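You operate a simulated robot arm through the tools that you are given. There is no shell and no other tool.

The job below is to be done with a simulated robot arm. You get a single attempt, and the scene is never put back.

Task
Record the tune on the intro card, then stop recording.
Fine: one stroke a key; knobs and octave stay as they are.

It is judged by the outcome, as a careful person would: the job done as asked, and still so three seconds after it is handed in. It fails if anything else is knocked over, pushed out of place, dropped, spilled or broken.

Robot
A 7-joint arm with a two-finger parallel gripper, fixed in place. Base frame: the origin is at the foot of the arm, x ahead of it, y to its left, z up; the work surface is at about z = 0.74. Lengths are in m, angles in degrees, forces in N, time in s.
With the tool pointing down near the work surface it reaches from about 0.1 to 0.66 m from the base axis. Its first joint turns from -66.0 to 66.0 degrees. Payload 1.57 kg.
The tool frame sits at the grasp point between the pads (the TCP): z along the fingers, y along the line on which they close. The tips reach 0.03 m beyond it. Largest opening 0.08 m; finger width 0.017, thickness 0.012; the body of the gripper, 0.04 by 0.082 m, starts 0.08 m behind the TCP.
Orientation is that of the tool frame in the base frame, as a unit quaternion [x, y, z, w]. With the fingers straight down and closing along the base's y, the tool's x points along the base's -x, its y along +y and its z along -z.

Tools
- The arm moves only by the tool play_rows. Its argument "targets" is a list of rows, each a list of 3 entries, a list of its own where there are three numbers: the shift along the base's x, y, z in units of 250 mm (1.0 is 250 mm), then the turn, a rotation vector about the base's x, y, z in units of 45 degrees (1.0 is 45 degrees), then the opening in per cent of the stroke, from 0 (shut) to 100 (fully open). In form: [[[x, y, z], [rx, ry, rz], fingers], ...]. A call has 1 to 20 rows; each row is the pose to reach, as a shift and turn from the pose commanded when the call began. A call with a number of a shift or a turn outside -1 to 1 is refused whole. Each row takes 0.2 s and may step no farther than 0.05 m and 8.6 degrees from the row before; otherwise, or with a gripper value out of range, the whole call is refused. Where a pose cannot be reached the arm comes as near as it can. A force on the tool above 40 N (or 10 N above the force at the start of the call, whichever is more), or a blocked arm, ends the call early, and 0.2 s more pass. The fingers move at their own pace (about 0.072 m/s each) and stop on an object; they squeeze with about 34 N. The grip force told is the motor's: it shows also when the fingers shut on nothing. Time passes only in rows, and 0.2 s behind the last, so rows that repeat a pose let the fingers close. The reply holds the time, the measured pose of the TCP, the force on the tool along the base axes, the opening and the grip force, in the units named above and with some noise, with the torque about the TCP (base axes, N m) and any sound that the robot's microphone picked up.
- Cameras (640 x 400 px; columns grow to the right, rows downward): "scene" is fixed at [0.0624, 0.4486, 1.4077]; the picture's right is [-0.63, -0.77, 0.00], its down [-0.55, 0.45, -0.70] and it looks along [0.54, -0.44, -0.72] (base axes); focal length 301 px, centre (320, 200). "wrist" rides on the gripper at [0.072, -0.007, -0.122] in the tool frame; the picture's right is [0.09, 1.00, 0.00], its down [-0.84, 0.08, -0.54] and it looks along [-0.54, 0.05, 0.84] (tool axes); focal length 238 px, centre (320, 200). There is no depth. A picture from a camera that has moved, and an enlarged one, comes with that camera's place and axes in the base frame and with its lens.
- capture(camera): a new picture of that camera. The clock stands still meanwhile.
- enlarge(camera, box): a new picture of the part [left, top, right, bottom] of that camera's present view, enlarged. The clock stands still meanwhile.
- hand_in(): hands the job in; it is judged then, once.

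Nothing tells you positions but the pictures and the camera data. Unless the task says otherwise, let go and move clear before handing in.

The tools are called as a command line: name --argument value ..., lists and objects as JSON in quotes. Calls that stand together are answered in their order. play_rows: Moves the arm, as the interface text tells. Its arguments: {"type":"object","properties":{"targets":{"type":"array","items":{"type":"array"}}},"required":["targets"]} The other tools are called the same way: capture (camera) takes a picture; enlarge (camera, box) takes an enlarged picture of a part of a camera's view; hand_in () hands the job in.

At the start:

```text
time: 0.0
eef_pos: [0.4238, 0.054, 1.0873]
tcp_rot: [-0.001, 1.0, 0.0, 0.001]
contact_force: [-0.1, 0.2, 0.6]
torque: [0.02, 0.0, 0.0]
finger_gap: 0.0799
grasp_force: 0.0
```

scene: 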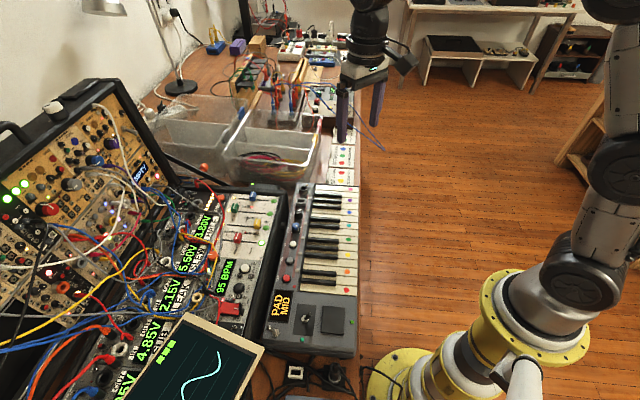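
wrist: 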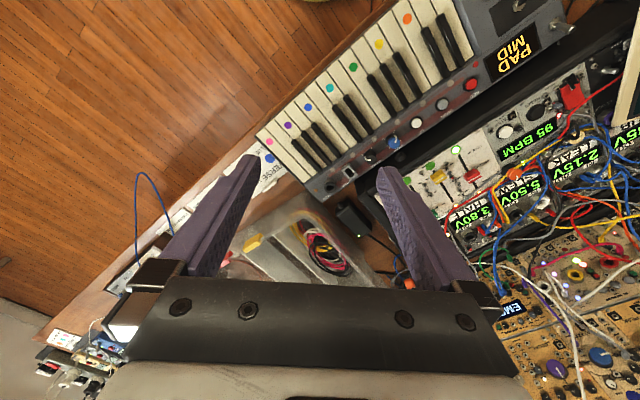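

I see a small keyboard with coloured dots on its keys beside a modular synth, and cards lying past the keyboard's far end. I'll enlarge the views to read the cards and the buttons.

enlarge --camera "scene" --box '[250, 130, 400, 230]'

enlarge --camera "scene" --box '[250, 180, 370, 360]'

enlarge --camera "wrist" --box '[230, 0, 580, 210]'

enlarge --camera "wrist" --box '[40, 130, 300, 300]'

```text
4.00 times, centred on (325, 180) of scene
camera zoom: at [0.0624, 0.4486, 1.4077], right [-0.63, -0.77, 0.0], down [-0.55, 0.45, -0.7], along [0.54, -0.44, -0.72], focal length 1206 px, centre (300, 280)
```

zoom: 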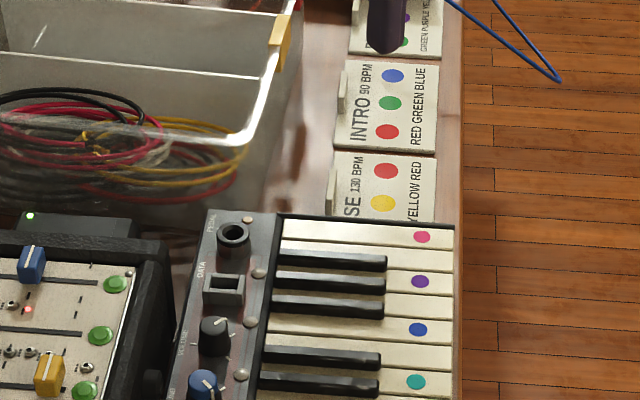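

```text
2.22 times, centred on (310, 270) of scene
camera zoom: at [0.0624, 0.4486, 1.4077], right [-0.63, -0.77, 0.0], down [-0.55, 0.45, -0.7], along [0.54, -0.44, -0.72], focal length 670 px, centre (342, 44)
```

zoom: 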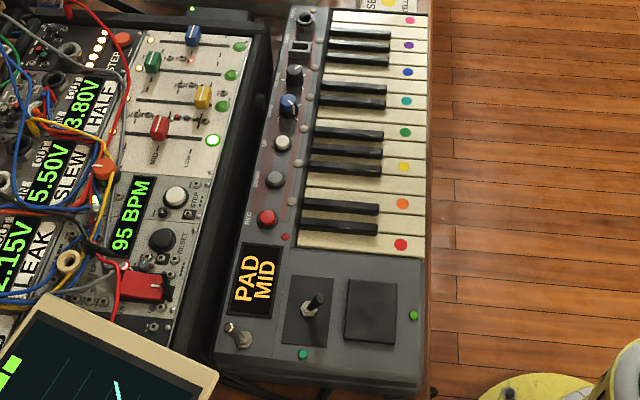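

```text
1.83 times, centred on (405, 105) of wrist
camera zoom: at [0.3508, 0.0479, 1.2107], right [-0.09, 1.0, 0.0], down [0.84, 0.08, 0.54], along [0.54, 0.05, -0.84], focal length 436 px, centre (165, 374)
```

zoom: 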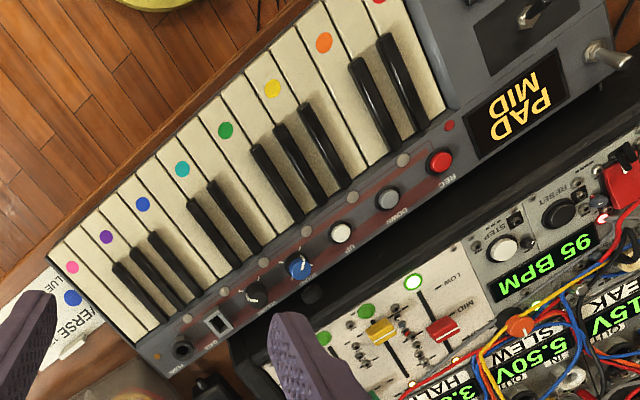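

```text
2.35 times, centred on (170, 215) of wrist
camera zoom: at [0.3508, 0.0479, 1.2107], right [-0.09, 1.0, 0.0], down [0.84, 0.08, 0.54], along [0.54, 0.05, -0.84], focal length 561 px, centre (673, 165)
```

zoom: 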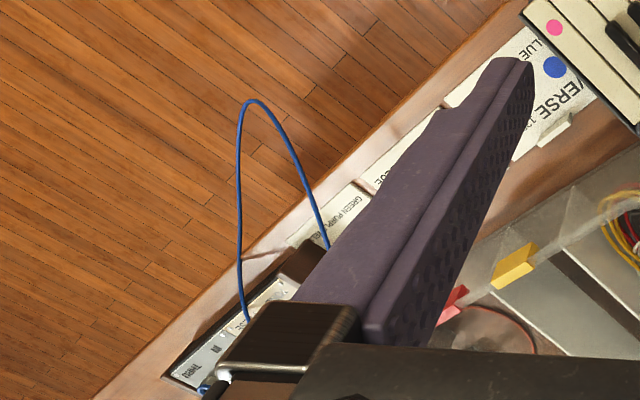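

The intro card seems to read RED GREEN BLUE, which matches the dots on it. I'll zoom in more to check this, and to see the key layout and the REC button.

enlarge --camera "scene" --box '[325, 140, 365, 165]'

enlarge --camera "scene" --box '[290, 180, 370, 240]'

enlarge --camera "scene" --box '[260, 230, 370, 300]'

enlarge --camera "wrist" --box '[350, 0, 590, 150]'

enlarge --camera "wrist" --box '[240, 40, 440, 200]'

```text
16.00 times, centred on (345, 152) of scene
camera zoom: at [0.0624, 0.4486, 1.4077], right [-0.63, -0.77, 0.0], down [-0.55, 0.45, -0.7], along [0.54, -0.44, -0.72], focal length 4823 px, centre (-80, 960)
```

zoom: 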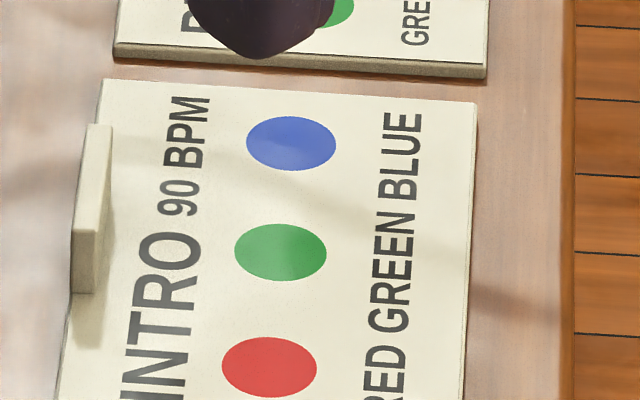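

```text
6.67 times, centred on (330, 210) of scene
camera zoom: at [0.0624, 0.4486, 1.4077], right [-0.63, -0.77, 0.0], down [-0.55, 0.45, -0.7], along [0.54, -0.44, -0.72], focal length 2010 px, centre (253, 133)
```

zoom: 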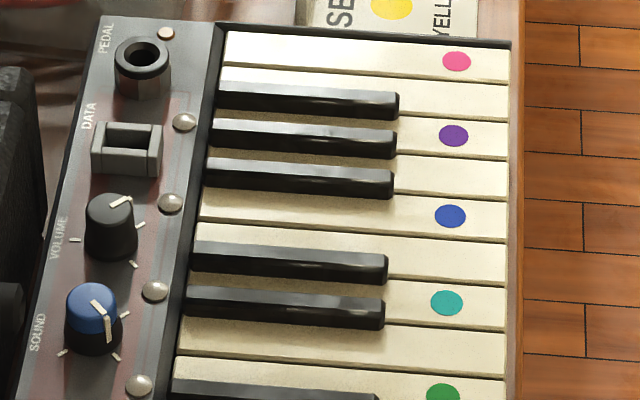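

```text
5.71 times, centred on (315, 265) of scene
camera zoom: at [0.0624, 0.4486, 1.4077], right [-0.63, -0.77, 0.0], down [-0.55, 0.45, -0.7], along [0.54, -0.44, -0.72], focal length 1722 px, centre (349, -171)
```

zoom: 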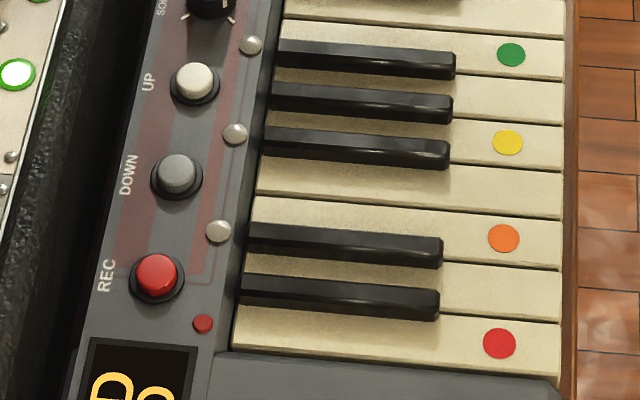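

```text
2.67 times, centred on (470, 75) of wrist
camera zoom: at [0.3508, 0.0479, 1.2107], right [-0.09, 1.0, 0.0], down [0.84, 0.08, 0.54], along [0.54, 0.05, -0.84], focal length 636 px, centre (-80, 533)
```

zoom: 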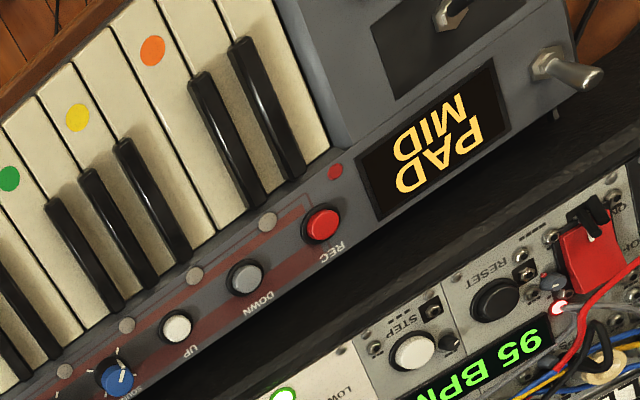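

```text
2.50 times, centred on (340, 120) of wrist
camera zoom: at [0.3508, 0.0479, 1.2107], right [-0.09, 1.0, 0.0], down [0.84, 0.08, 0.54], along [0.54, 0.05, -0.84], focal length 596 px, centre (270, 400)
```

zoom: 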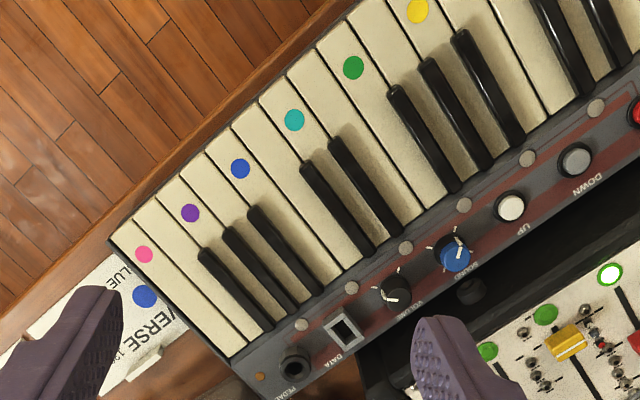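

The card reads INTRO: RED, GREEN, BLUE. I put the red dot near (0.276, 0.199), green near (0.374, 0.102), blue near (0.440, 0.037) with key tops at z≈0.787, and REC near (0.378, 0.288) with its top at z≈0.80. I'll shut the fingers, turn the tool 45° so its narrow side fits a key, and move high above REC for a closer look.

play_rows --targets '[[[-0.023, 0.117, -0.05], [0, 0, -0.125], 0], [[-0.046, 0.234, -0.1], [0, 0, -0.25], 0], [[-0.069, 0.351, -0.15], [0, 0, -0.375], 0], [[-0.092, 0.468, -0.2], [0, 0, -0.5], 0], [[-0.115, 0.585, -0.25], [0, 0, -0.625], 0], [[-0.138, 0.702, -0.3], [0, 0, -0.75], 0], [[-0.161, 0.819, -0.35], [0, 0, -0.875], 0], [[-0.183, 0.936, -0.4], [0, 0, -1.0], 0], [[-0.183, 0.936, -0.4], [0, 0, -1.0], 0]]'

```text
time: 2.0
eef_pos: [0.3773, 0.2867, 0.9872]
tcp_rot: [0.383, 0.924, 0.0, 0.001]
contact_force: [0.0, 0.2, -0.2]
torque: [-0.01, 0.01, 0.01]
finger_gap: 0.0003
grasp_force: 20.9
```

The tool is turned and shut, about 0.16 m above where I think REC is. I'll look from both cameras to check the alignment.

capture --camera "wrist"

capture --camera "scene"

enlarge --camera "scene" --box '[240, 200, 360, 320]'

```text
taken
camera wrist: at [0.3219, 0.3346, 1.1102], right [0.64, 0.77, 0.0], down [0.65, -0.54, 0.54], along [0.42, -0.35, -0.84], focal length 238 px, centre (320, 200)
```

wrist: 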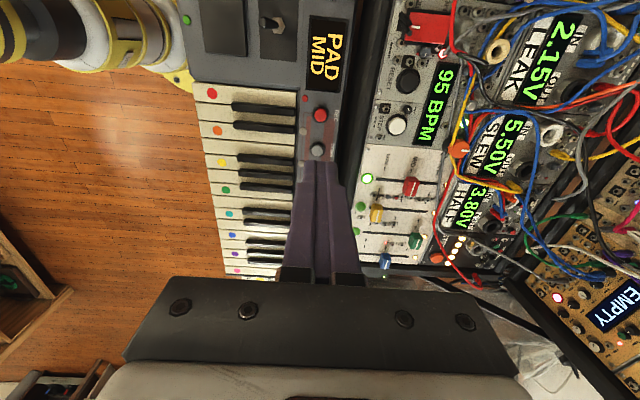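

```text
taken
```

scene: 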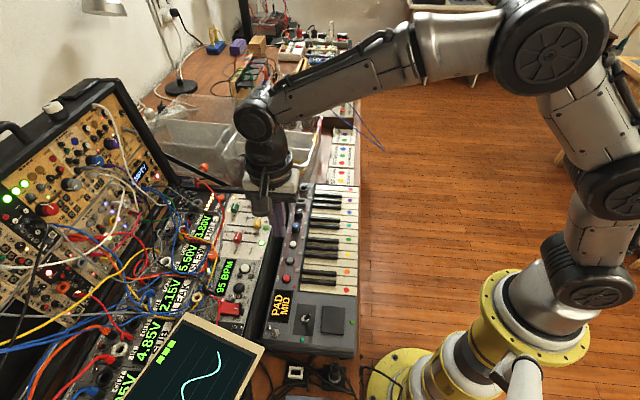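

```text
3.33 times, centred on (300, 260) of scene
camera zoom: at [0.0624, 0.4486, 1.4077], right [-0.63, -0.77, 0.0], down [-0.55, 0.45, -0.7], along [0.54, -0.44, -0.72], focal length 1005 px, centre (387, 0)
```

zoom: 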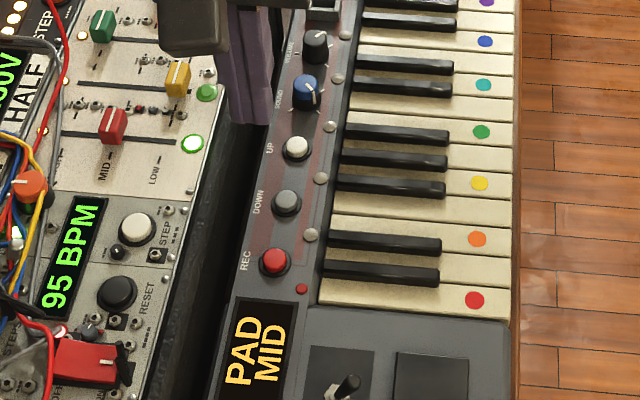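

REC comes out at (0.378, 0.2875) from this view, within 1 mm of the tool. I'll go down to hover about 3 cm above it and look again before pressing.

play_rows --targets '[[[0.001, 0.002, -0.16], [0, 0, 0], 0], [[0.003, 0.004, -0.32], [0, 0, 0], 0], [[0.003, 0.004, -0.46], [0, 0, 0], 0], [[0.003, 0.004, -0.5], [0, 0, 0], 0], [[0.003, 0.004, -0.5], [0, 0, 0], 0]]'

enlarge --camera "wrist" --box '[240, 60, 400, 220]'

capture --camera "wrist"

enlarge --camera "scene" --box '[240, 200, 360, 320]'

```text
time: 3.2
eef_pos: [0.3792, 0.2887, 0.8629]
tcp_rot: [0.382, 0.924, 0.0, 0.001]
contact_force: [-0.1, 0.1, 0.1]
torque: [-0.02, 0.01, -0.04]
finger_gap: 0.0
grasp_force: 21.2
```

```text
2.50 times, centred on (320, 140) of wrist
camera zoom: at [0.323, 0.336, 0.9854], right [0.64, 0.77, 0.0], down [0.65, -0.54, 0.54], along [0.42, -0.35, -0.84], focal length 596 px, centre (320, 350)
```

zoom: 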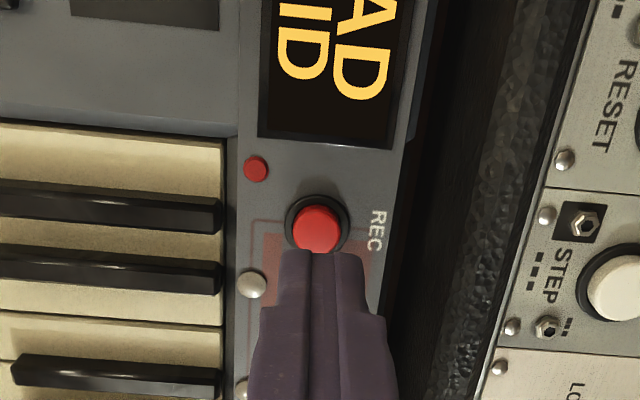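

```text
taken
camera wrist: at [0.323, 0.336, 0.9854], right [0.64, 0.77, 0.0], down [0.65, -0.54, 0.54], along [0.42, -0.35, -0.84], focal length 238 px, centre (320, 200)
```

wrist: 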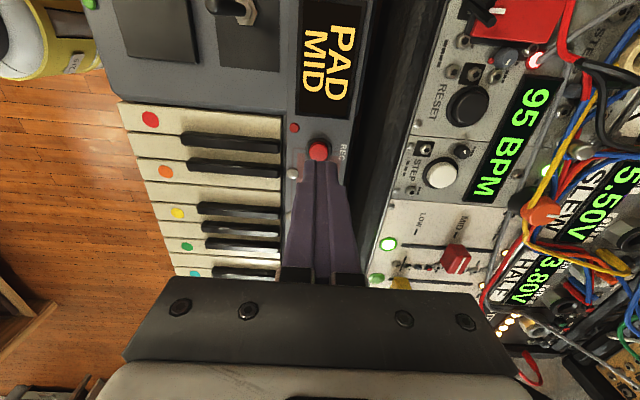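

```text
3.33 times, centred on (300, 260) of scene
camera zoom: at [0.0624, 0.4486, 1.4077], right [-0.63, -0.77, 0.0], down [-0.55, 0.45, -0.7], along [0.54, -0.44, -0.72], focal length 1005 px, centre (387, 0)
```

zoom: 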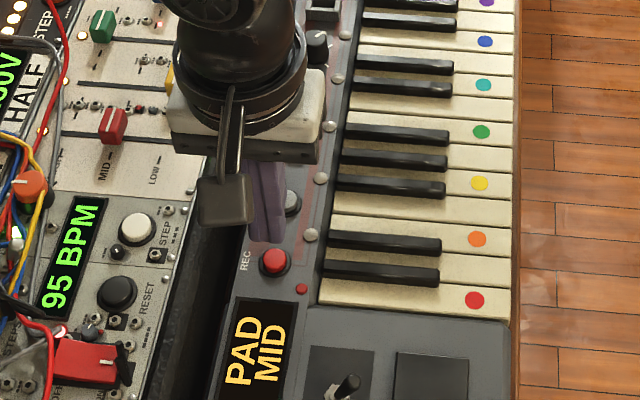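

The tool is centred over REC to within about 1 mm. I'll lower it in small steps until I feel the button.

play_rows --targets '[[[-0.003, 0, -0.06], [0, 0, 0], 0], [[-0.003, 0, -0.1], [0, 0, 0], 0], [[-0.003, 0, -0.112], [0, 0, 0], 0], [[-0.003, 0, -0.12], [0, 0, 0], 0]]'

enlarge --camera "wrist" --box '[240, 60, 400, 220]'

```text
time: 4.2
eef_pos: [0.377, 0.2889, 0.8336]
tcp_rot: [0.382, 0.924, 0.001, 0.001]
contact_force: [0.1, 0.6, 0.2]
torque: [-0.02, 0.01, 0.03]
finger_gap: 0.0
grasp_force: 21.3
```

```text
2.50 times, centred on (320, 140) of wrist
camera zoom: at [0.3217, 0.3359, 0.9556], right [0.64, 0.77, 0.0], down [0.65, -0.54, 0.54], along [0.42, -0.35, -0.84], focal length 596 px, centre (320, 350)
```

zoom: 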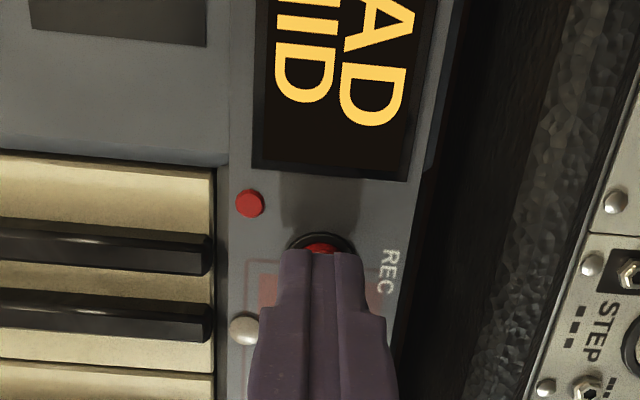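

No contact yet, with the tips at z≈0.804. I'll go on down slowly.

play_rows --targets '[[[0, 0, -0.008], [0, 0, 0], 0], [[0, 0, -0.016], [0, 0, 0], 0]]'

```text
time: 4.8
eef_pos: [0.3766, 0.2886, 0.8289]
tcp_rot: [0.382, 0.924, 0.001, 0.001]
contact_force: [0.9, -0.1, 1.7]
torque: [-0.05, 0.02, 0.02]
finger_gap: 0.0
grasp_force: 21.0
heard: click
```

I felt light contact and heard a click. I'll lift off gently and check whether the recording light is on.

play_rows --targets '[[[0, 0, 0.02], [0, 0, 0], 0], [[0, 0, 0.08], [0, 0, 0], 0], [[0, 0, 0.16], [0, 0, 0], 0]]'

enlarge --camera "wrist" --box '[240, 60, 400, 220]'

enlarge --camera "scene" --box '[240, 220, 340, 320]'

```text
time: 5.6
eef_pos: [0.3759, 0.2876, 0.8704]
tcp_rot: [0.383, 0.924, 0.0, 0.0]
contact_force: [0.9, 0.5, 0.0]
torque: [0.0, 0.02, -0.02]
finger_gap: 0.0
grasp_force: 21.6
```

```text
2.50 times, centred on (320, 140) of wrist
camera zoom: at [0.3212, 0.3354, 0.9919], right [0.64, 0.77, 0.0], down [0.65, -0.54, 0.54], along [0.42, -0.35, -0.84], focal length 596 px, centre (320, 350)
```

zoom: 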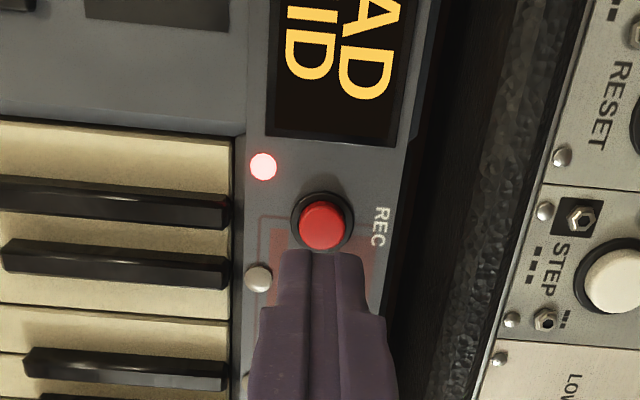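

```text
4.00 times, centred on (290, 270) of scene
camera zoom: at [0.0624, 0.4486, 1.4077], right [-0.63, -0.77, 0.0], down [-0.55, 0.45, -0.7], along [0.54, -0.44, -0.72], focal length 1206 px, centre (440, -80)
```

zoom: 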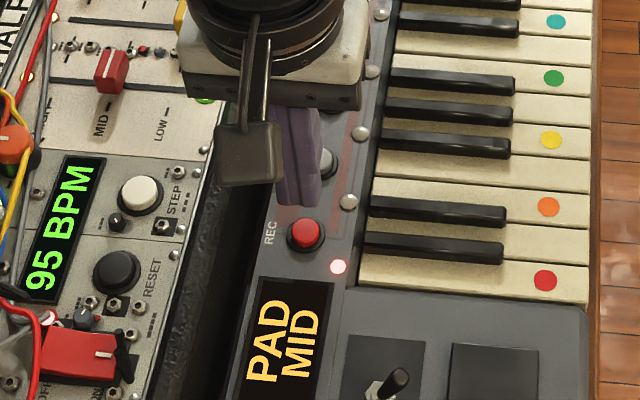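

The record light is lit, so recording is on. Next I'll move back over the red key at key-front level, staying high, and check the alignment.

play_rows --targets '[[[-0.05, -0.045, 0.06], [0, 0, 0], 0], [[-0.16, -0.14, 0.06], [0, 0, 0], 0], [[-0.28, -0.25, 0.06], [0, 0, 0], 0], [[-0.4, -0.354, 0.06], [0, 0, 0], 0], [[-0.4, -0.354, -0.04], [0, 0, 0], 0], [[-0.4, -0.354, -0.08], [0, 0, 0], 0]]'

capture --camera "wrist"

enlarge --camera "wrist" --box '[240, 60, 400, 220]'

enlarge --camera "scene" --box '[260, 220, 380, 320]'

```text
time: 7.0
eef_pos: [0.277, 0.1989, 0.8501]
tcp_rot: [0.382, 0.924, -0.001, 0.001]
contact_force: [-1.0, -0.2, -0.5]
torque: [-0.01, 0.0, 0.01]
finger_gap: 0.0002
grasp_force: 21.4
```

```text
taken
camera wrist: at [0.2211, 0.247, 0.9724], right [0.64, 0.77, 0.0], down [0.65, -0.54, 0.54], along [0.42, -0.35, -0.84], focal length 238 px, centre (320, 200)
```

wrist: 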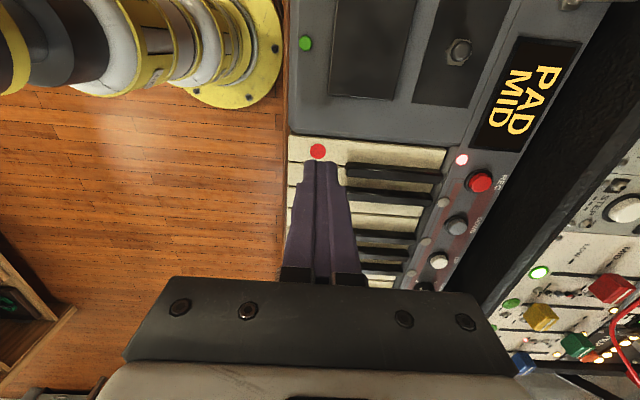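

```text
2.50 times, centred on (320, 140) of wrist
camera zoom: at [0.2211, 0.247, 0.9724], right [0.64, 0.77, 0.0], down [0.65, -0.54, 0.54], along [0.42, -0.35, -0.84], focal length 596 px, centre (320, 350)
```

zoom: 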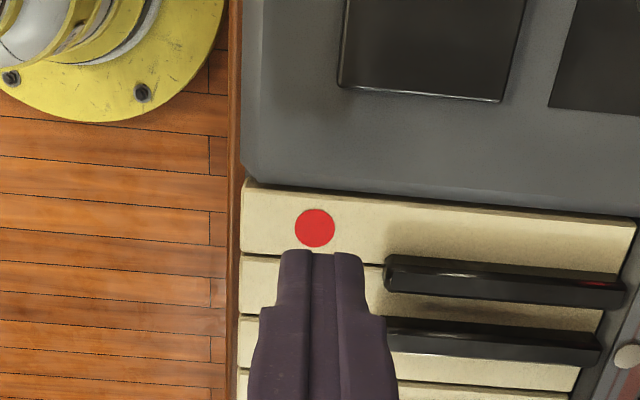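

```text
4.00 times, centred on (320, 270) of scene
camera zoom: at [0.0624, 0.4485, 1.4077], right [-0.63, -0.77, 0.0], down [-0.55, 0.45, -0.7], along [0.54, -0.44, -0.72], focal length 1206 px, centre (320, -80)
```

zoom: 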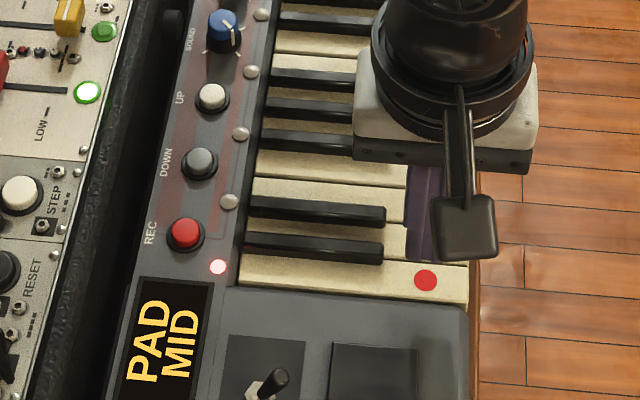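

The tool is over the red key within about 1–2 mm. I'll nudge it to the key's middle, drop to just above the surface, and look at the clearance on each side.

play_rows --targets '[[[-0.005, 0.003, -0.04], [0, 0, 0], 0], [[-0.005, 0.003, -0.08], [0, 0, 0], 0], [[-0.005, 0.003, -0.092], [0, 0, 0], 0]]'

enlarge --camera "wrist" --box '[260, 100, 380, 200]'

enlarge --camera "scene" --box '[300, 230, 380, 300]'

```text
time: 7.8
eef_pos: [0.2769, 0.1998, 0.828]
tcp_rot: [0.382, 0.924, 0.0, 0.001]
contact_force: [0.6, -0.7, 0.6]
torque: [-0.02, 0.02, 0.02]
finger_gap: 0.0
grasp_force: 21.4
```

```text
4.00 times, centred on (320, 150) of wrist
camera zoom: at [0.2204, 0.2479, 0.9489], right [0.64, 0.77, 0.0], down [0.65, -0.54, 0.54], along [0.42, -0.35, -0.84], focal length 953 px, centre (320, 400)
```

zoom: 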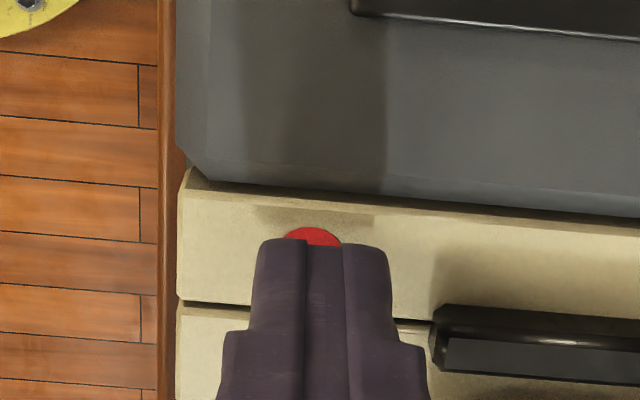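

```text
5.71 times, centred on (340, 265) of scene
camera zoom: at [0.0624, 0.4486, 1.4077], right [-0.63, -0.77, 0.0], down [-0.55, 0.45, -0.7], along [0.54, -0.44, -0.72], focal length 1722 px, centre (206, -171)
```

zoom: 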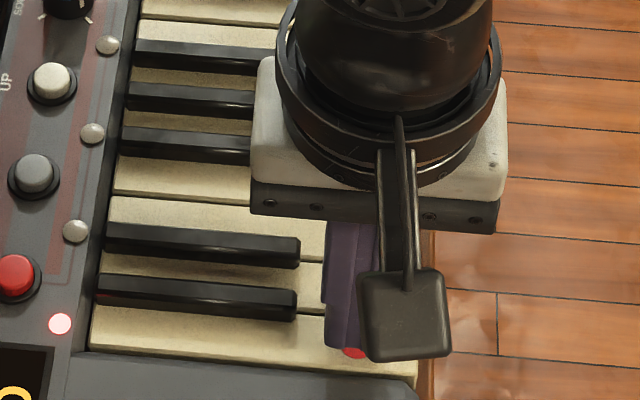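

The fingertip sits within the red key, with about 2.5–4 mm to spare each side. I'll shift 1 mm toward the panel side and go down in small steps.

play_rows --targets '[[[-0.003, 0.003, -0.02], [0, 0, 0], 0], [[-0.003, 0.003, -0.03], [0, 0, 0], 0], [[-0.003, 0.003, -0.038], [0, 0, 0], 0]]'

enlarge --camera "wrist" --box '[260, 100, 380, 200]'

```text
time: 8.6
eef_pos: [0.2757, 0.202, 0.8182]
tcp_rot: [0.383, 0.924, 0.0, 0.001]
contact_force: [0.8, 0.1, 1.0]
torque: [-0.02, -0.01, 0.02]
finger_gap: 0.0001
grasp_force: 21.3
```

```text
4.00 times, centred on (320, 150) of wrist
camera zoom: at [0.2192, 0.2491, 0.9394], right [0.64, 0.77, 0.0], down [0.65, -0.54, 0.54], along [0.42, -0.35, -0.84], focal length 953 px, centre (320, 400)
```

zoom: 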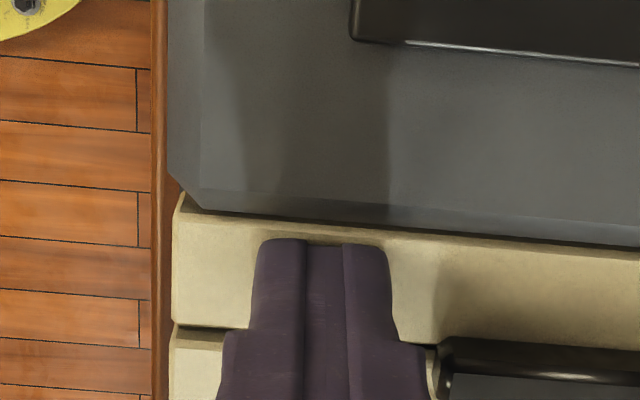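

There's still no contact with the tips at z≈0.788, and the finger is well inside the key. I'll keep lowering in 2 mm steps, listening for the note.

play_rows --targets '[[[-0.002, 0.002, -0.008], [0, 0, 0], 0], [[-0.002, 0.002, -0.016], [0, 0, 0], 0]]'

```text
time: 9.2
eef_pos: [0.2742, 0.2017, 0.8129]
tcp_rot: [0.381, 0.924, 0.0, 0.001]
contact_force: [0.0, -0.7, 1.3]
torque: [0.0, -0.02, 0.02]
finger_gap: 0.0
grasp_force: 21.7
heard: click
```

I heard one click with light contact. Before lifting I'll check that the key is down and that nothing else moved.

enlarge --camera "wrist" --box '[260, 100, 380, 200]'

enlarge --camera "scene" --box '[250, 230, 390, 330]'

enlarge --camera "wrist" --box '[260, 0, 640, 240]'

```text
4.00 times, centred on (320, 150) of wrist
camera zoom: at [0.2186, 0.2494, 0.9355], right [0.64, 0.77, 0.0], down [0.65, -0.54, 0.54], along [0.42, -0.35, -0.84], focal length 953 px, centre (320, 400)
```

zoom: 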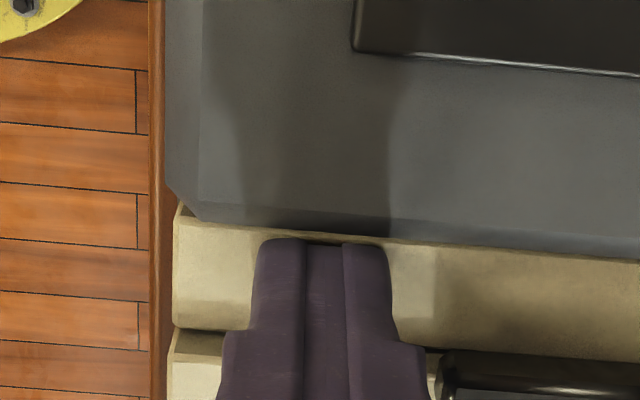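

```text
4.00 times, centred on (320, 280) of scene
camera zoom: at [0.0624, 0.4485, 1.4077], right [-0.63, -0.77, 0.0], down [-0.55, 0.45, -0.7], along [0.54, -0.44, -0.72], focal length 1206 px, centre (320, -120)
```

zoom: 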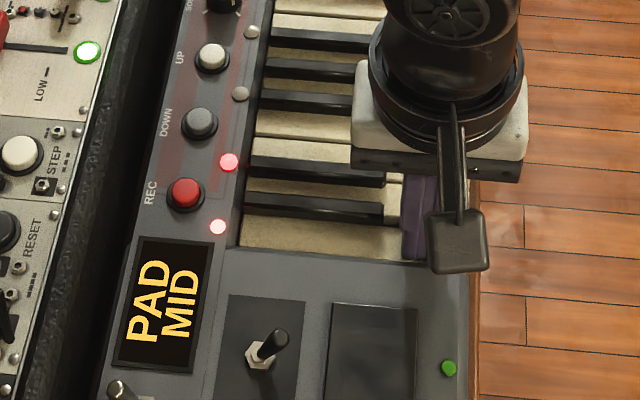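

```text
1.67 times, centred on (450, 120) of wrist
camera zoom: at [0.2186, 0.2494, 0.9355], right [0.64, 0.77, 0.0], down [0.65, -0.54, 0.54], along [0.42, -0.35, -0.84], focal length 397 px, centre (103, 333)
```

zoom: 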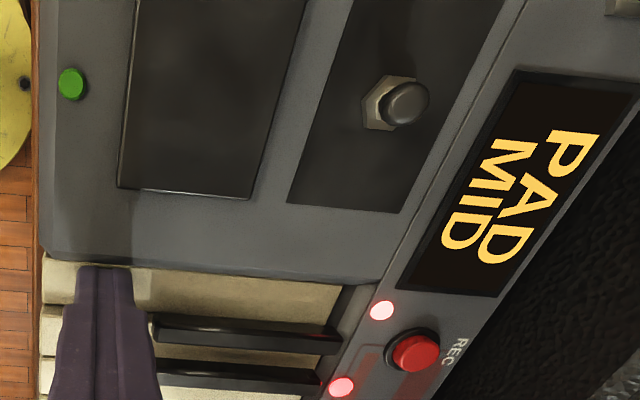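

Red has registered: the first step light beside REC is now lit and no other key moved. I'll lift off and move above the green key.

play_rows --targets '[[[0, 0, 0.03], [0, 0, 0], 0], [[0, 0, 0.12], [0, 0, 0], 0], [[0.02, -0.02, 0.2], [0, 0, 0], 0], [[0.13, -0.13, 0.2], [0, 0, 0], 0], [[0.26, -0.26, 0.2], [0, 0, 0], 0], [[0.38, -0.38, 0.2], [0, 0, 0], 0], [[0.398, -0.399, 0.12], [0, 0, 0], 0], [[0.398, -0.399, 0.1], [0, 0, 0], 0]]'

enlarge --camera "wrist" --box '[240, 60, 400, 220]'

capture --camera "wrist"

enlarge --camera "scene" --box '[260, 180, 380, 320]'

```text
time: 11.0
eef_pos: [0.3753, 0.1014, 0.8383]
tcp_rot: [0.382, 0.924, 0.0, 0.001]
contact_force: [0.7, -0.6, 0.2]
torque: [0.02, -0.02, -0.01]
finger_gap: 0.0001
grasp_force: 21.7
```

```text
2.50 times, centred on (320, 140) of wrist
camera zoom: at [0.3188, 0.1496, 0.9604], right [0.64, 0.77, 0.0], down [0.65, -0.54, 0.54], along [0.42, -0.35, -0.84], focal length 596 px, centre (320, 350)
```

zoom: 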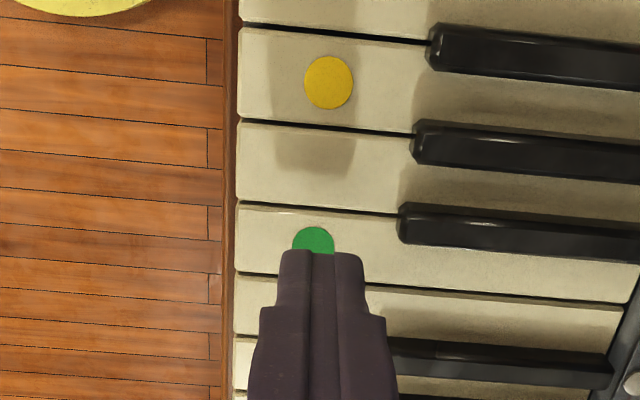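

```text
taken
camera wrist: at [0.3188, 0.1496, 0.9604], right [0.64, 0.77, 0.0], down [0.65, -0.54, 0.54], along [0.42, -0.35, -0.84], focal length 238 px, centre (320, 200)
```

wrist: 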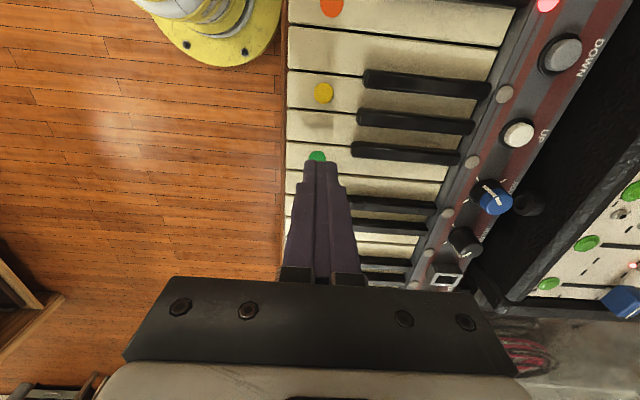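

```text
2.86 times, centred on (320, 250) of scene
camera zoom: at [0.0624, 0.4485, 1.4077], right [-0.63, -0.77, 0.0], down [-0.55, 0.45, -0.7], along [0.54, -0.44, -0.72], focal length 861 px, centre (320, 57)
```

zoom: 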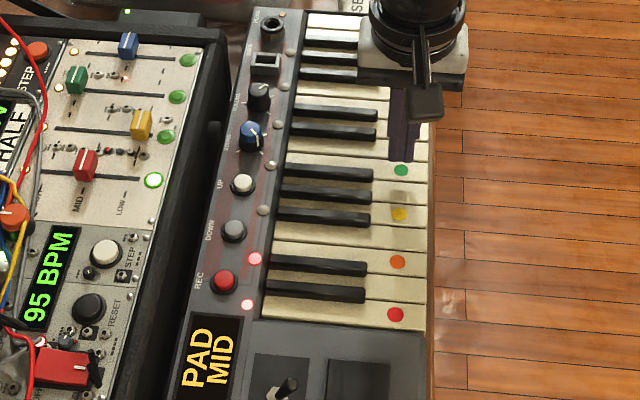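

The green key is right under the tool, centred along the keyboard by my measurement. I'll lower it to just above the surface and check the side clearance.

play_rows --targets '[[[0, 0, -0.04], [0, 0, 0], 0], [[0, 0, -0.07], [0, 0, 0], 0], [[0, 0, -0.076], [0, 0, 0], 0]]'

enlarge --camera "wrist" --box '[260, 100, 380, 200]'

```text
time: 11.8
eef_pos: [0.3744, 0.1025, 0.8193]
tcp_rot: [0.381, 0.925, -0.001, 0.001]
contact_force: [0.5, -0.4, 0.7]
torque: [-0.02, 0.04, 0.04]
finger_gap: 0.0
grasp_force: 21.1
```

```text
4.00 times, centred on (320, 150) of wrist
camera zoom: at [0.3184, 0.1498, 0.9413], right [0.64, 0.77, 0.0], down [0.65, -0.54, 0.54], along [0.42, -0.35, -0.84], focal length 953 px, centre (320, 400)
```

zoom: 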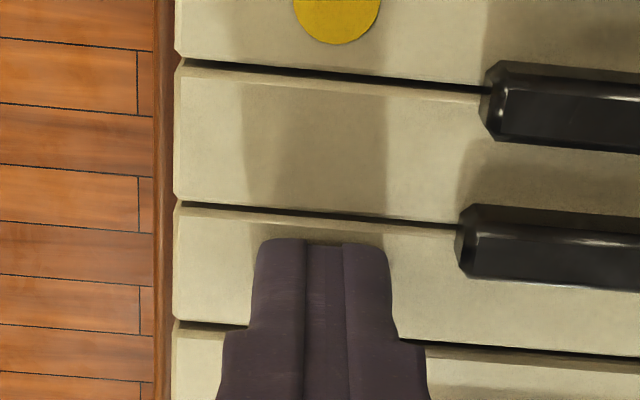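

The finger is well inside the green key. I'll make the same small correction as for red and press down in 2 mm steps.

play_rows --targets '[[[-0.003, 0.003, -0.008], [0, 0, 0], 0], [[-0.003, 0.003, -0.016], [0, 0, 0], 0], [[-0.003, 0.003, -0.022], [0, 0, 0], 0]]'

enlarge --camera "scene" --box '[260, 180, 380, 320]'

enlarge --camera "wrist" --box '[260, 0, 640, 240]'

```text
time: 12.6
eef_pos: [0.3724, 0.1032, 0.8137]
tcp_rot: [0.382, 0.924, 0.001, 0.001]
contact_force: [0.0, 0.4, 2.0]
torque: [-0.01, 0.0, 0.01]
finger_gap: 0.0
grasp_force: 21.3
heard: click
```

```text
2.86 times, centred on (320, 250) of scene
camera zoom: at [0.0624, 0.4485, 1.4077], right [-0.63, -0.77, 0.0], down [-0.55, 0.45, -0.7], along [0.54, -0.44, -0.72], focal length 861 px, centre (320, 57)
```

zoom: 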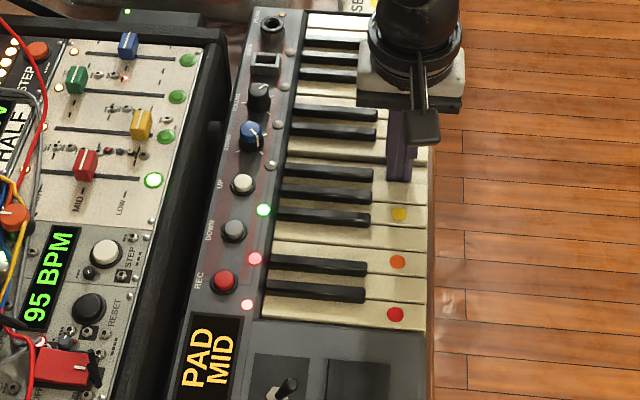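

```text
1.67 times, centred on (450, 120) of wrist
camera zoom: at [0.3177, 0.1504, 0.9357], right [0.64, 0.77, 0.0], down [0.65, -0.54, 0.54], along [0.42, -0.35, -0.84], focal length 397 px, centre (103, 333)
```

zoom: 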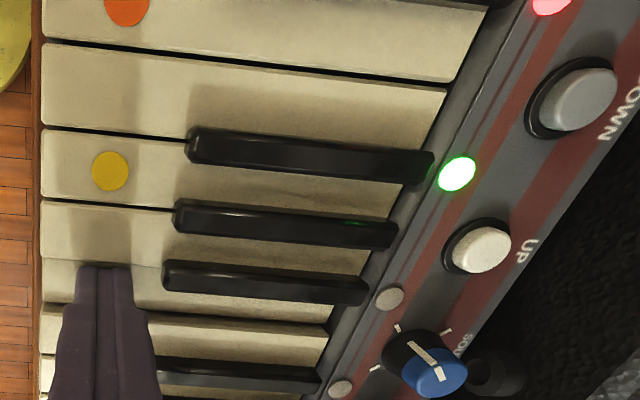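

Green registered too: the second step light is green. I'll lift off and move above the blue key.

play_rows --targets '[[[0, 0, 0.03], [0, 0, 0], 0], [[0, 0, 0.12], [0, 0, 0], 0], [[0.02, -0.02, 0.2], [0, 0, 0], 0], [[0.13, -0.13, 0.2], [0, 0, 0], 0], [[0.25, -0.25, 0.2], [0, 0, 0], 0], [[0.264, -0.264, 0.12], [0, 0, 0], 0], [[0.264, -0.264, 0.1], [0, 0, 0], 0]]'

enlarge --camera "wrist" --box '[240, 60, 400, 220]'

enlarge --camera "scene" --box '[260, 160, 380, 320]'

```text
time: 14.2
eef_pos: [0.4386, 0.0364, 0.8393]
tcp_rot: [0.382, 0.924, 0.001, 0.0]
contact_force: [0.1, -0.1, -0.4]
torque: [-0.01, 0.0, -0.02]
finger_gap: 0.0
grasp_force: 21.0
```

```text
2.50 times, centred on (320, 140) of wrist
camera zoom: at [0.384, 0.0843, 0.9611], right [0.64, 0.77, 0.0], down [0.65, -0.54, 0.54], along [0.42, -0.35, -0.84], focal length 596 px, centre (320, 350)
```

zoom: 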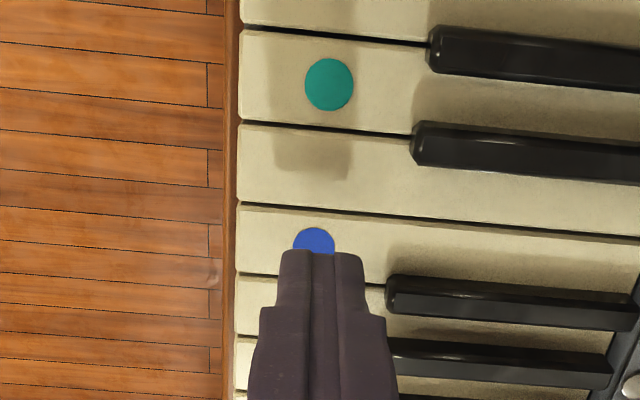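

```text
2.50 times, centred on (320, 240) of scene
camera zoom: at [0.0624, 0.4485, 1.4077], right [-0.63, -0.77, 0.0], down [-0.55, 0.45, -0.7], along [0.54, -0.44, -0.72], focal length 754 px, centre (320, 100)
```

zoom: 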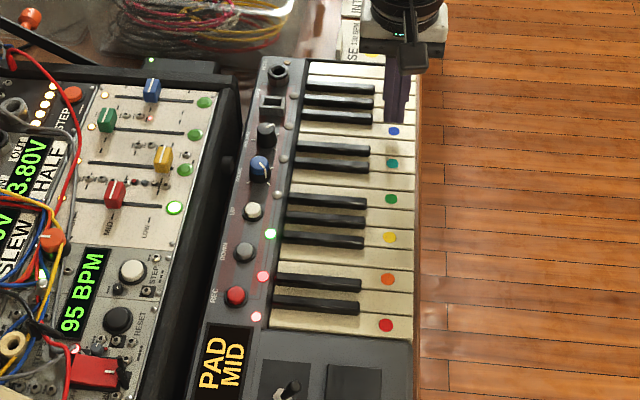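

The tool is centred on the blue key, in the same picture as green had. I'll lower it and press in the same small steps.

play_rows --targets '[[[-0.002, 0.002, -0.04], [0, 0, 0], 0], [[-0.002, 0.002, -0.07], [0, 0, 0], 0], [[-0.002, 0.002, -0.076], [0, 0, 0], 0]]'

enlarge --camera "wrist" --box '[260, 100, 380, 200]'

```text
time: 15.0
eef_pos: [0.4386, 0.0376, 0.8209]
tcp_rot: [0.381, 0.925, 0.0, 0.0]
contact_force: [0.3, 0.6, 0.2]
torque: [-0.01, -0.01, -0.03]
finger_gap: 0.0
grasp_force: 22.0
```

```text
4.00 times, centred on (320, 150) of wrist
camera zoom: at [0.3832, 0.085, 0.9418], right [0.64, 0.77, 0.0], down [0.65, -0.54, 0.54], along [0.42, -0.35, -0.84], focal length 953 px, centre (320, 400)
```

zoom: 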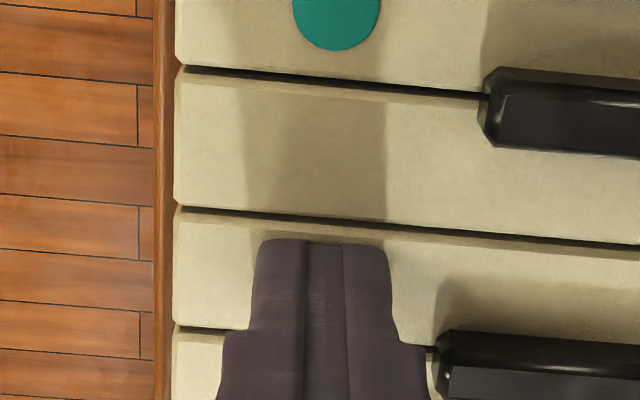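

The finger is again well inside the key, so I'll press blue now.

play_rows --targets '[[[0, 0, -0.01], [0, 0, 0], 0], [[0, 0, -0.018], [0, 0, 0], 0], [[0, 0, -0.025], [0, 0, 0], 0]]'

enlarge --camera "scene" --box '[260, 160, 380, 320]'

```text
time: 15.8
eef_pos: [0.4395, 0.0388, 0.8147]
tcp_rot: [0.383, 0.924, 0.0, 0.001]
contact_force: [-1.0, -0.5, 1.5]
torque: [0.0, 0.02, -0.01]
finger_gap: 0.0
grasp_force: 20.9
heard: click
```

```text
2.50 times, centred on (320, 240) of scene
camera zoom: at [0.0624, 0.4485, 1.4077], right [-0.63, -0.77, 0.0], down [-0.55, 0.45, -0.7], along [0.54, -0.44, -0.72], focal length 754 px, centre (320, 100)
```

zoom: 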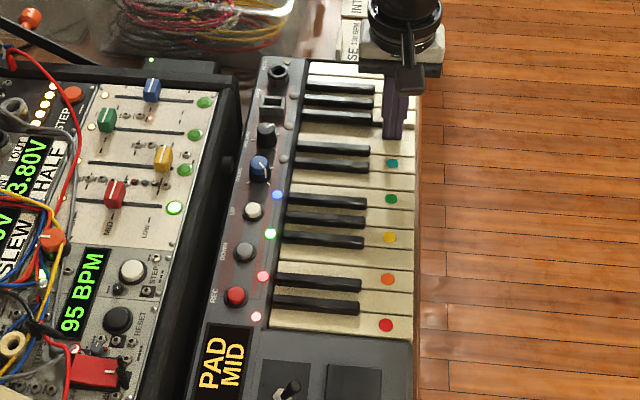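

All three steps now show red, green, blue in order. I'll lift well clear and fly high over the knobs back to REC.

play_rows --targets '[[[0, 0, 0.03], [0, 0, 0], 0], [[0, 0, 0.14], [0, 0, 0], 0], [[0, 0, 0.3], [0, 0, 0], 0], [[-0.03, 0.12, 0.36], [0, 0, 0], 0], [[-0.075, 0.3, 0.36], [0, 0, 0], 0], [[-0.12, 0.48, 0.36], [0, 0, 0], 0], [[-0.165, 0.66, 0.36], [0, 0, 0], 0], [[-0.21, 0.84, 0.36], [0, 0, 0], 0], [[-0.248, 0.99, 0.36], [0, 0, 0], 0], [[-0.248, 0.995, 0.3], [0, 0, 0], 0], [[-0.248, 0.995, 0.22], [0, 0, 0], 0]]'

enlarge --camera "wrist" --box '[240, 60, 400, 220]'

enlarge --camera "scene" --box '[240, 160, 380, 330]'

```text
time: 18.2
eef_pos: [0.3769, 0.2856, 0.8671]
tcp_rot: [0.381, 0.925, -0.001, 0.001]
contact_force: [0.0, -1.1, 0.3]
torque: [0.01, 0.03, -0.02]
finger_gap: 0.0
grasp_force: 21.2
```

```text
2.50 times, centred on (320, 140) of wrist
camera zoom: at [0.3209, 0.3329, 0.9896], right [0.64, 0.77, 0.0], down [0.65, -0.54, 0.54], along [0.42, -0.35, -0.84], focal length 596 px, centre (320, 350)
```

zoom: 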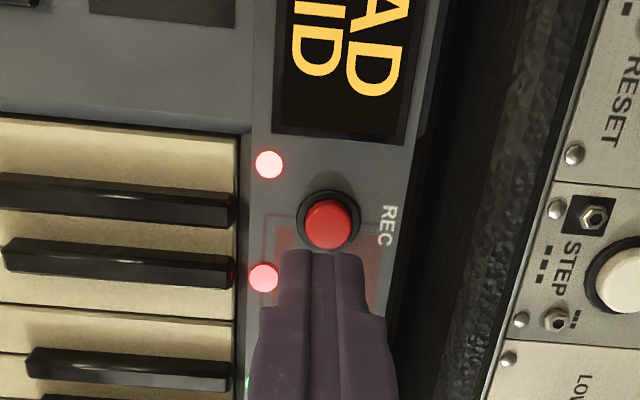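

```text
2.35 times, centred on (310, 245) of scene
camera zoom: at [0.0624, 0.4486, 1.4077], right [-0.63, -0.77, 0.0], down [-0.55, 0.45, -0.7], along [0.54, -0.44, -0.72], focal length 709 px, centre (344, 94)
```

zoom: 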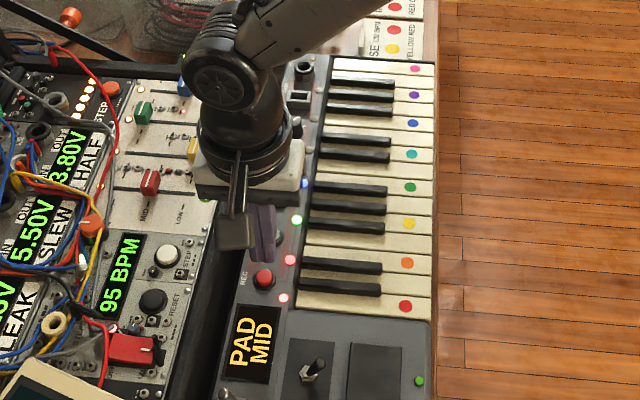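

REC sits about 3 mm off the tool toward +y, so I'll correct that and press REC once in small steps to stop the recording.

play_rows --targets '[[[0.006, 0.012, -0.05], [0, 0, 0], 0], [[0.006, 0.012, -0.1], [0, 0, 0], 0], [[0.006, 0.012, -0.13], [0, 0, 0], 0], [[0.006, 0.012, -0.14], [0, 0, 0], 0]]'

```text
time: 19.2
eef_pos: [0.3776, 0.2892, 0.8335]
tcp_rot: [0.382, 0.924, 0.0, 0.001]
contact_force: [0.8, 0.6, -0.4]
torque: [0.0, -0.05, 0.05]
finger_gap: 0.0
grasp_force: 21.4
```

No contact yet; the tips are at the same height as just before the first click. I'll go down another 4 mm in two steps, as before.

play_rows --targets '[[[0, 0, -0.008], [0, 0, 0], 0], [[0, 0, -0.016], [0, 0, 0], 0]]'

```text
time: 19.8
eef_pos: [0.3787, 0.2892, 0.8284]
tcp_rot: [0.382, 0.924, 0.001, 0.002]
contact_force: [-1.2, -0.2, 2.5]
torque: [-0.02, 0.04, 0.02]
finger_gap: 0.0
grasp_force: 22.0
heard: click
```

I heard one click from REC. I'll lift straight up and check that the record light is off.

play_rows --targets '[[[0, 0, 0.02], [0, 0, 0], 0], [[0, 0, 0.1], [0, 0, 0], 0], [[0, 0, 0.22], [0, 0, 0], 0], [[0, 0, 0.4], [0, 0, 0], 0], [[0, 0, 0.5], [0, 0, 0], 0]]'

capture --camera "wrist"

enlarge --camera "scene" --box '[240, 160, 380, 330]'

capture --camera "scene"

```text
time: 21.0
eef_pos: [0.3778, 0.2893, 0.955]
tcp_rot: [0.382, 0.924, 0.0, 0.001]
contact_force: [-0.4, 1.2, 0.7]
torque: [0.01, 0.0, 0.01]
finger_gap: 0.0
grasp_force: 21.3
```

```text
taken
camera wrist: at [0.3217, 0.3363, 1.0769], right [0.64, 0.77, 0.0], down [0.65, -0.54, 0.54], along [0.42, -0.35, -0.84], focal length 238 px, centre (320, 200)
```

wrist: 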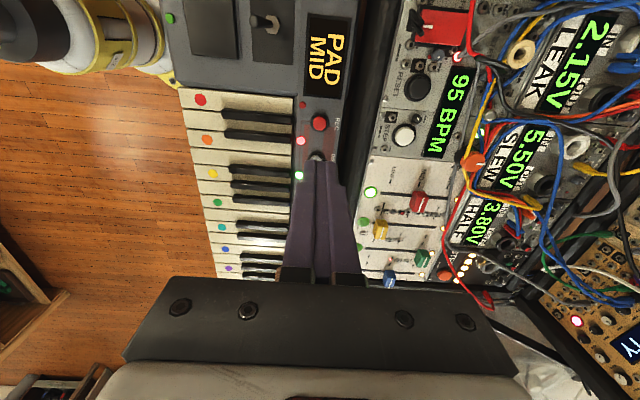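

```text
2.35 times, centred on (310, 245) of scene
camera zoom: at [0.0624, 0.4485, 1.4077], right [-0.63, -0.77, 0.0], down [-0.55, 0.45, -0.7], along [0.54, -0.44, -0.72], focal length 709 px, centre (344, 94)
```

zoom: 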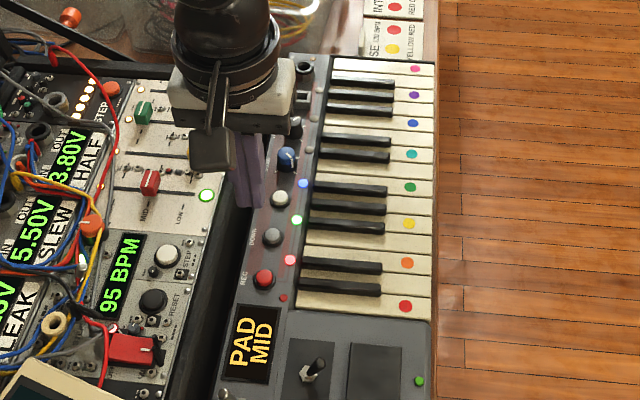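

```text
taken
```

scene: 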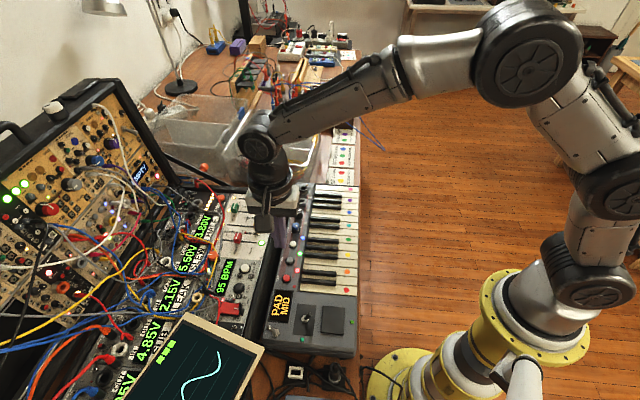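

The record light is off, the step lights hold red, green, blue, and the display still reads PAD MID with the knobs untouched. I'll check the card and LEDs once more before handing in.

enlarge --camera "scene" --box '[320, 135, 370, 190]'

enlarge --camera "scene" --box '[260, 220, 330, 300]'

```text
7.27 times, centred on (345, 162) of scene
camera zoom: at [0.0624, 0.4485, 1.4077], right [-0.63, -0.77, 0.0], down [-0.55, 0.45, -0.7], along [0.54, -0.44, -0.72], focal length 2192 px, centre (138, 473)
```

zoom: 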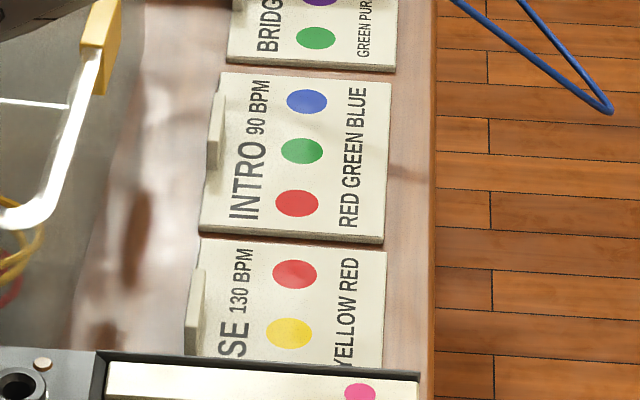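

```text
5.00 times, centred on (295, 260) of scene
camera zoom: at [0.0624, 0.4485, 1.4077], right [-0.63, -0.77, 0.0], down [-0.55, 0.45, -0.7], along [0.54, -0.44, -0.72], focal length 1507 px, centre (445, -100)
```

zoom: 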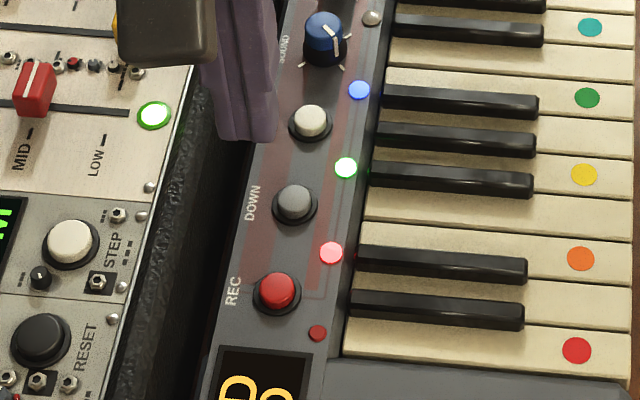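

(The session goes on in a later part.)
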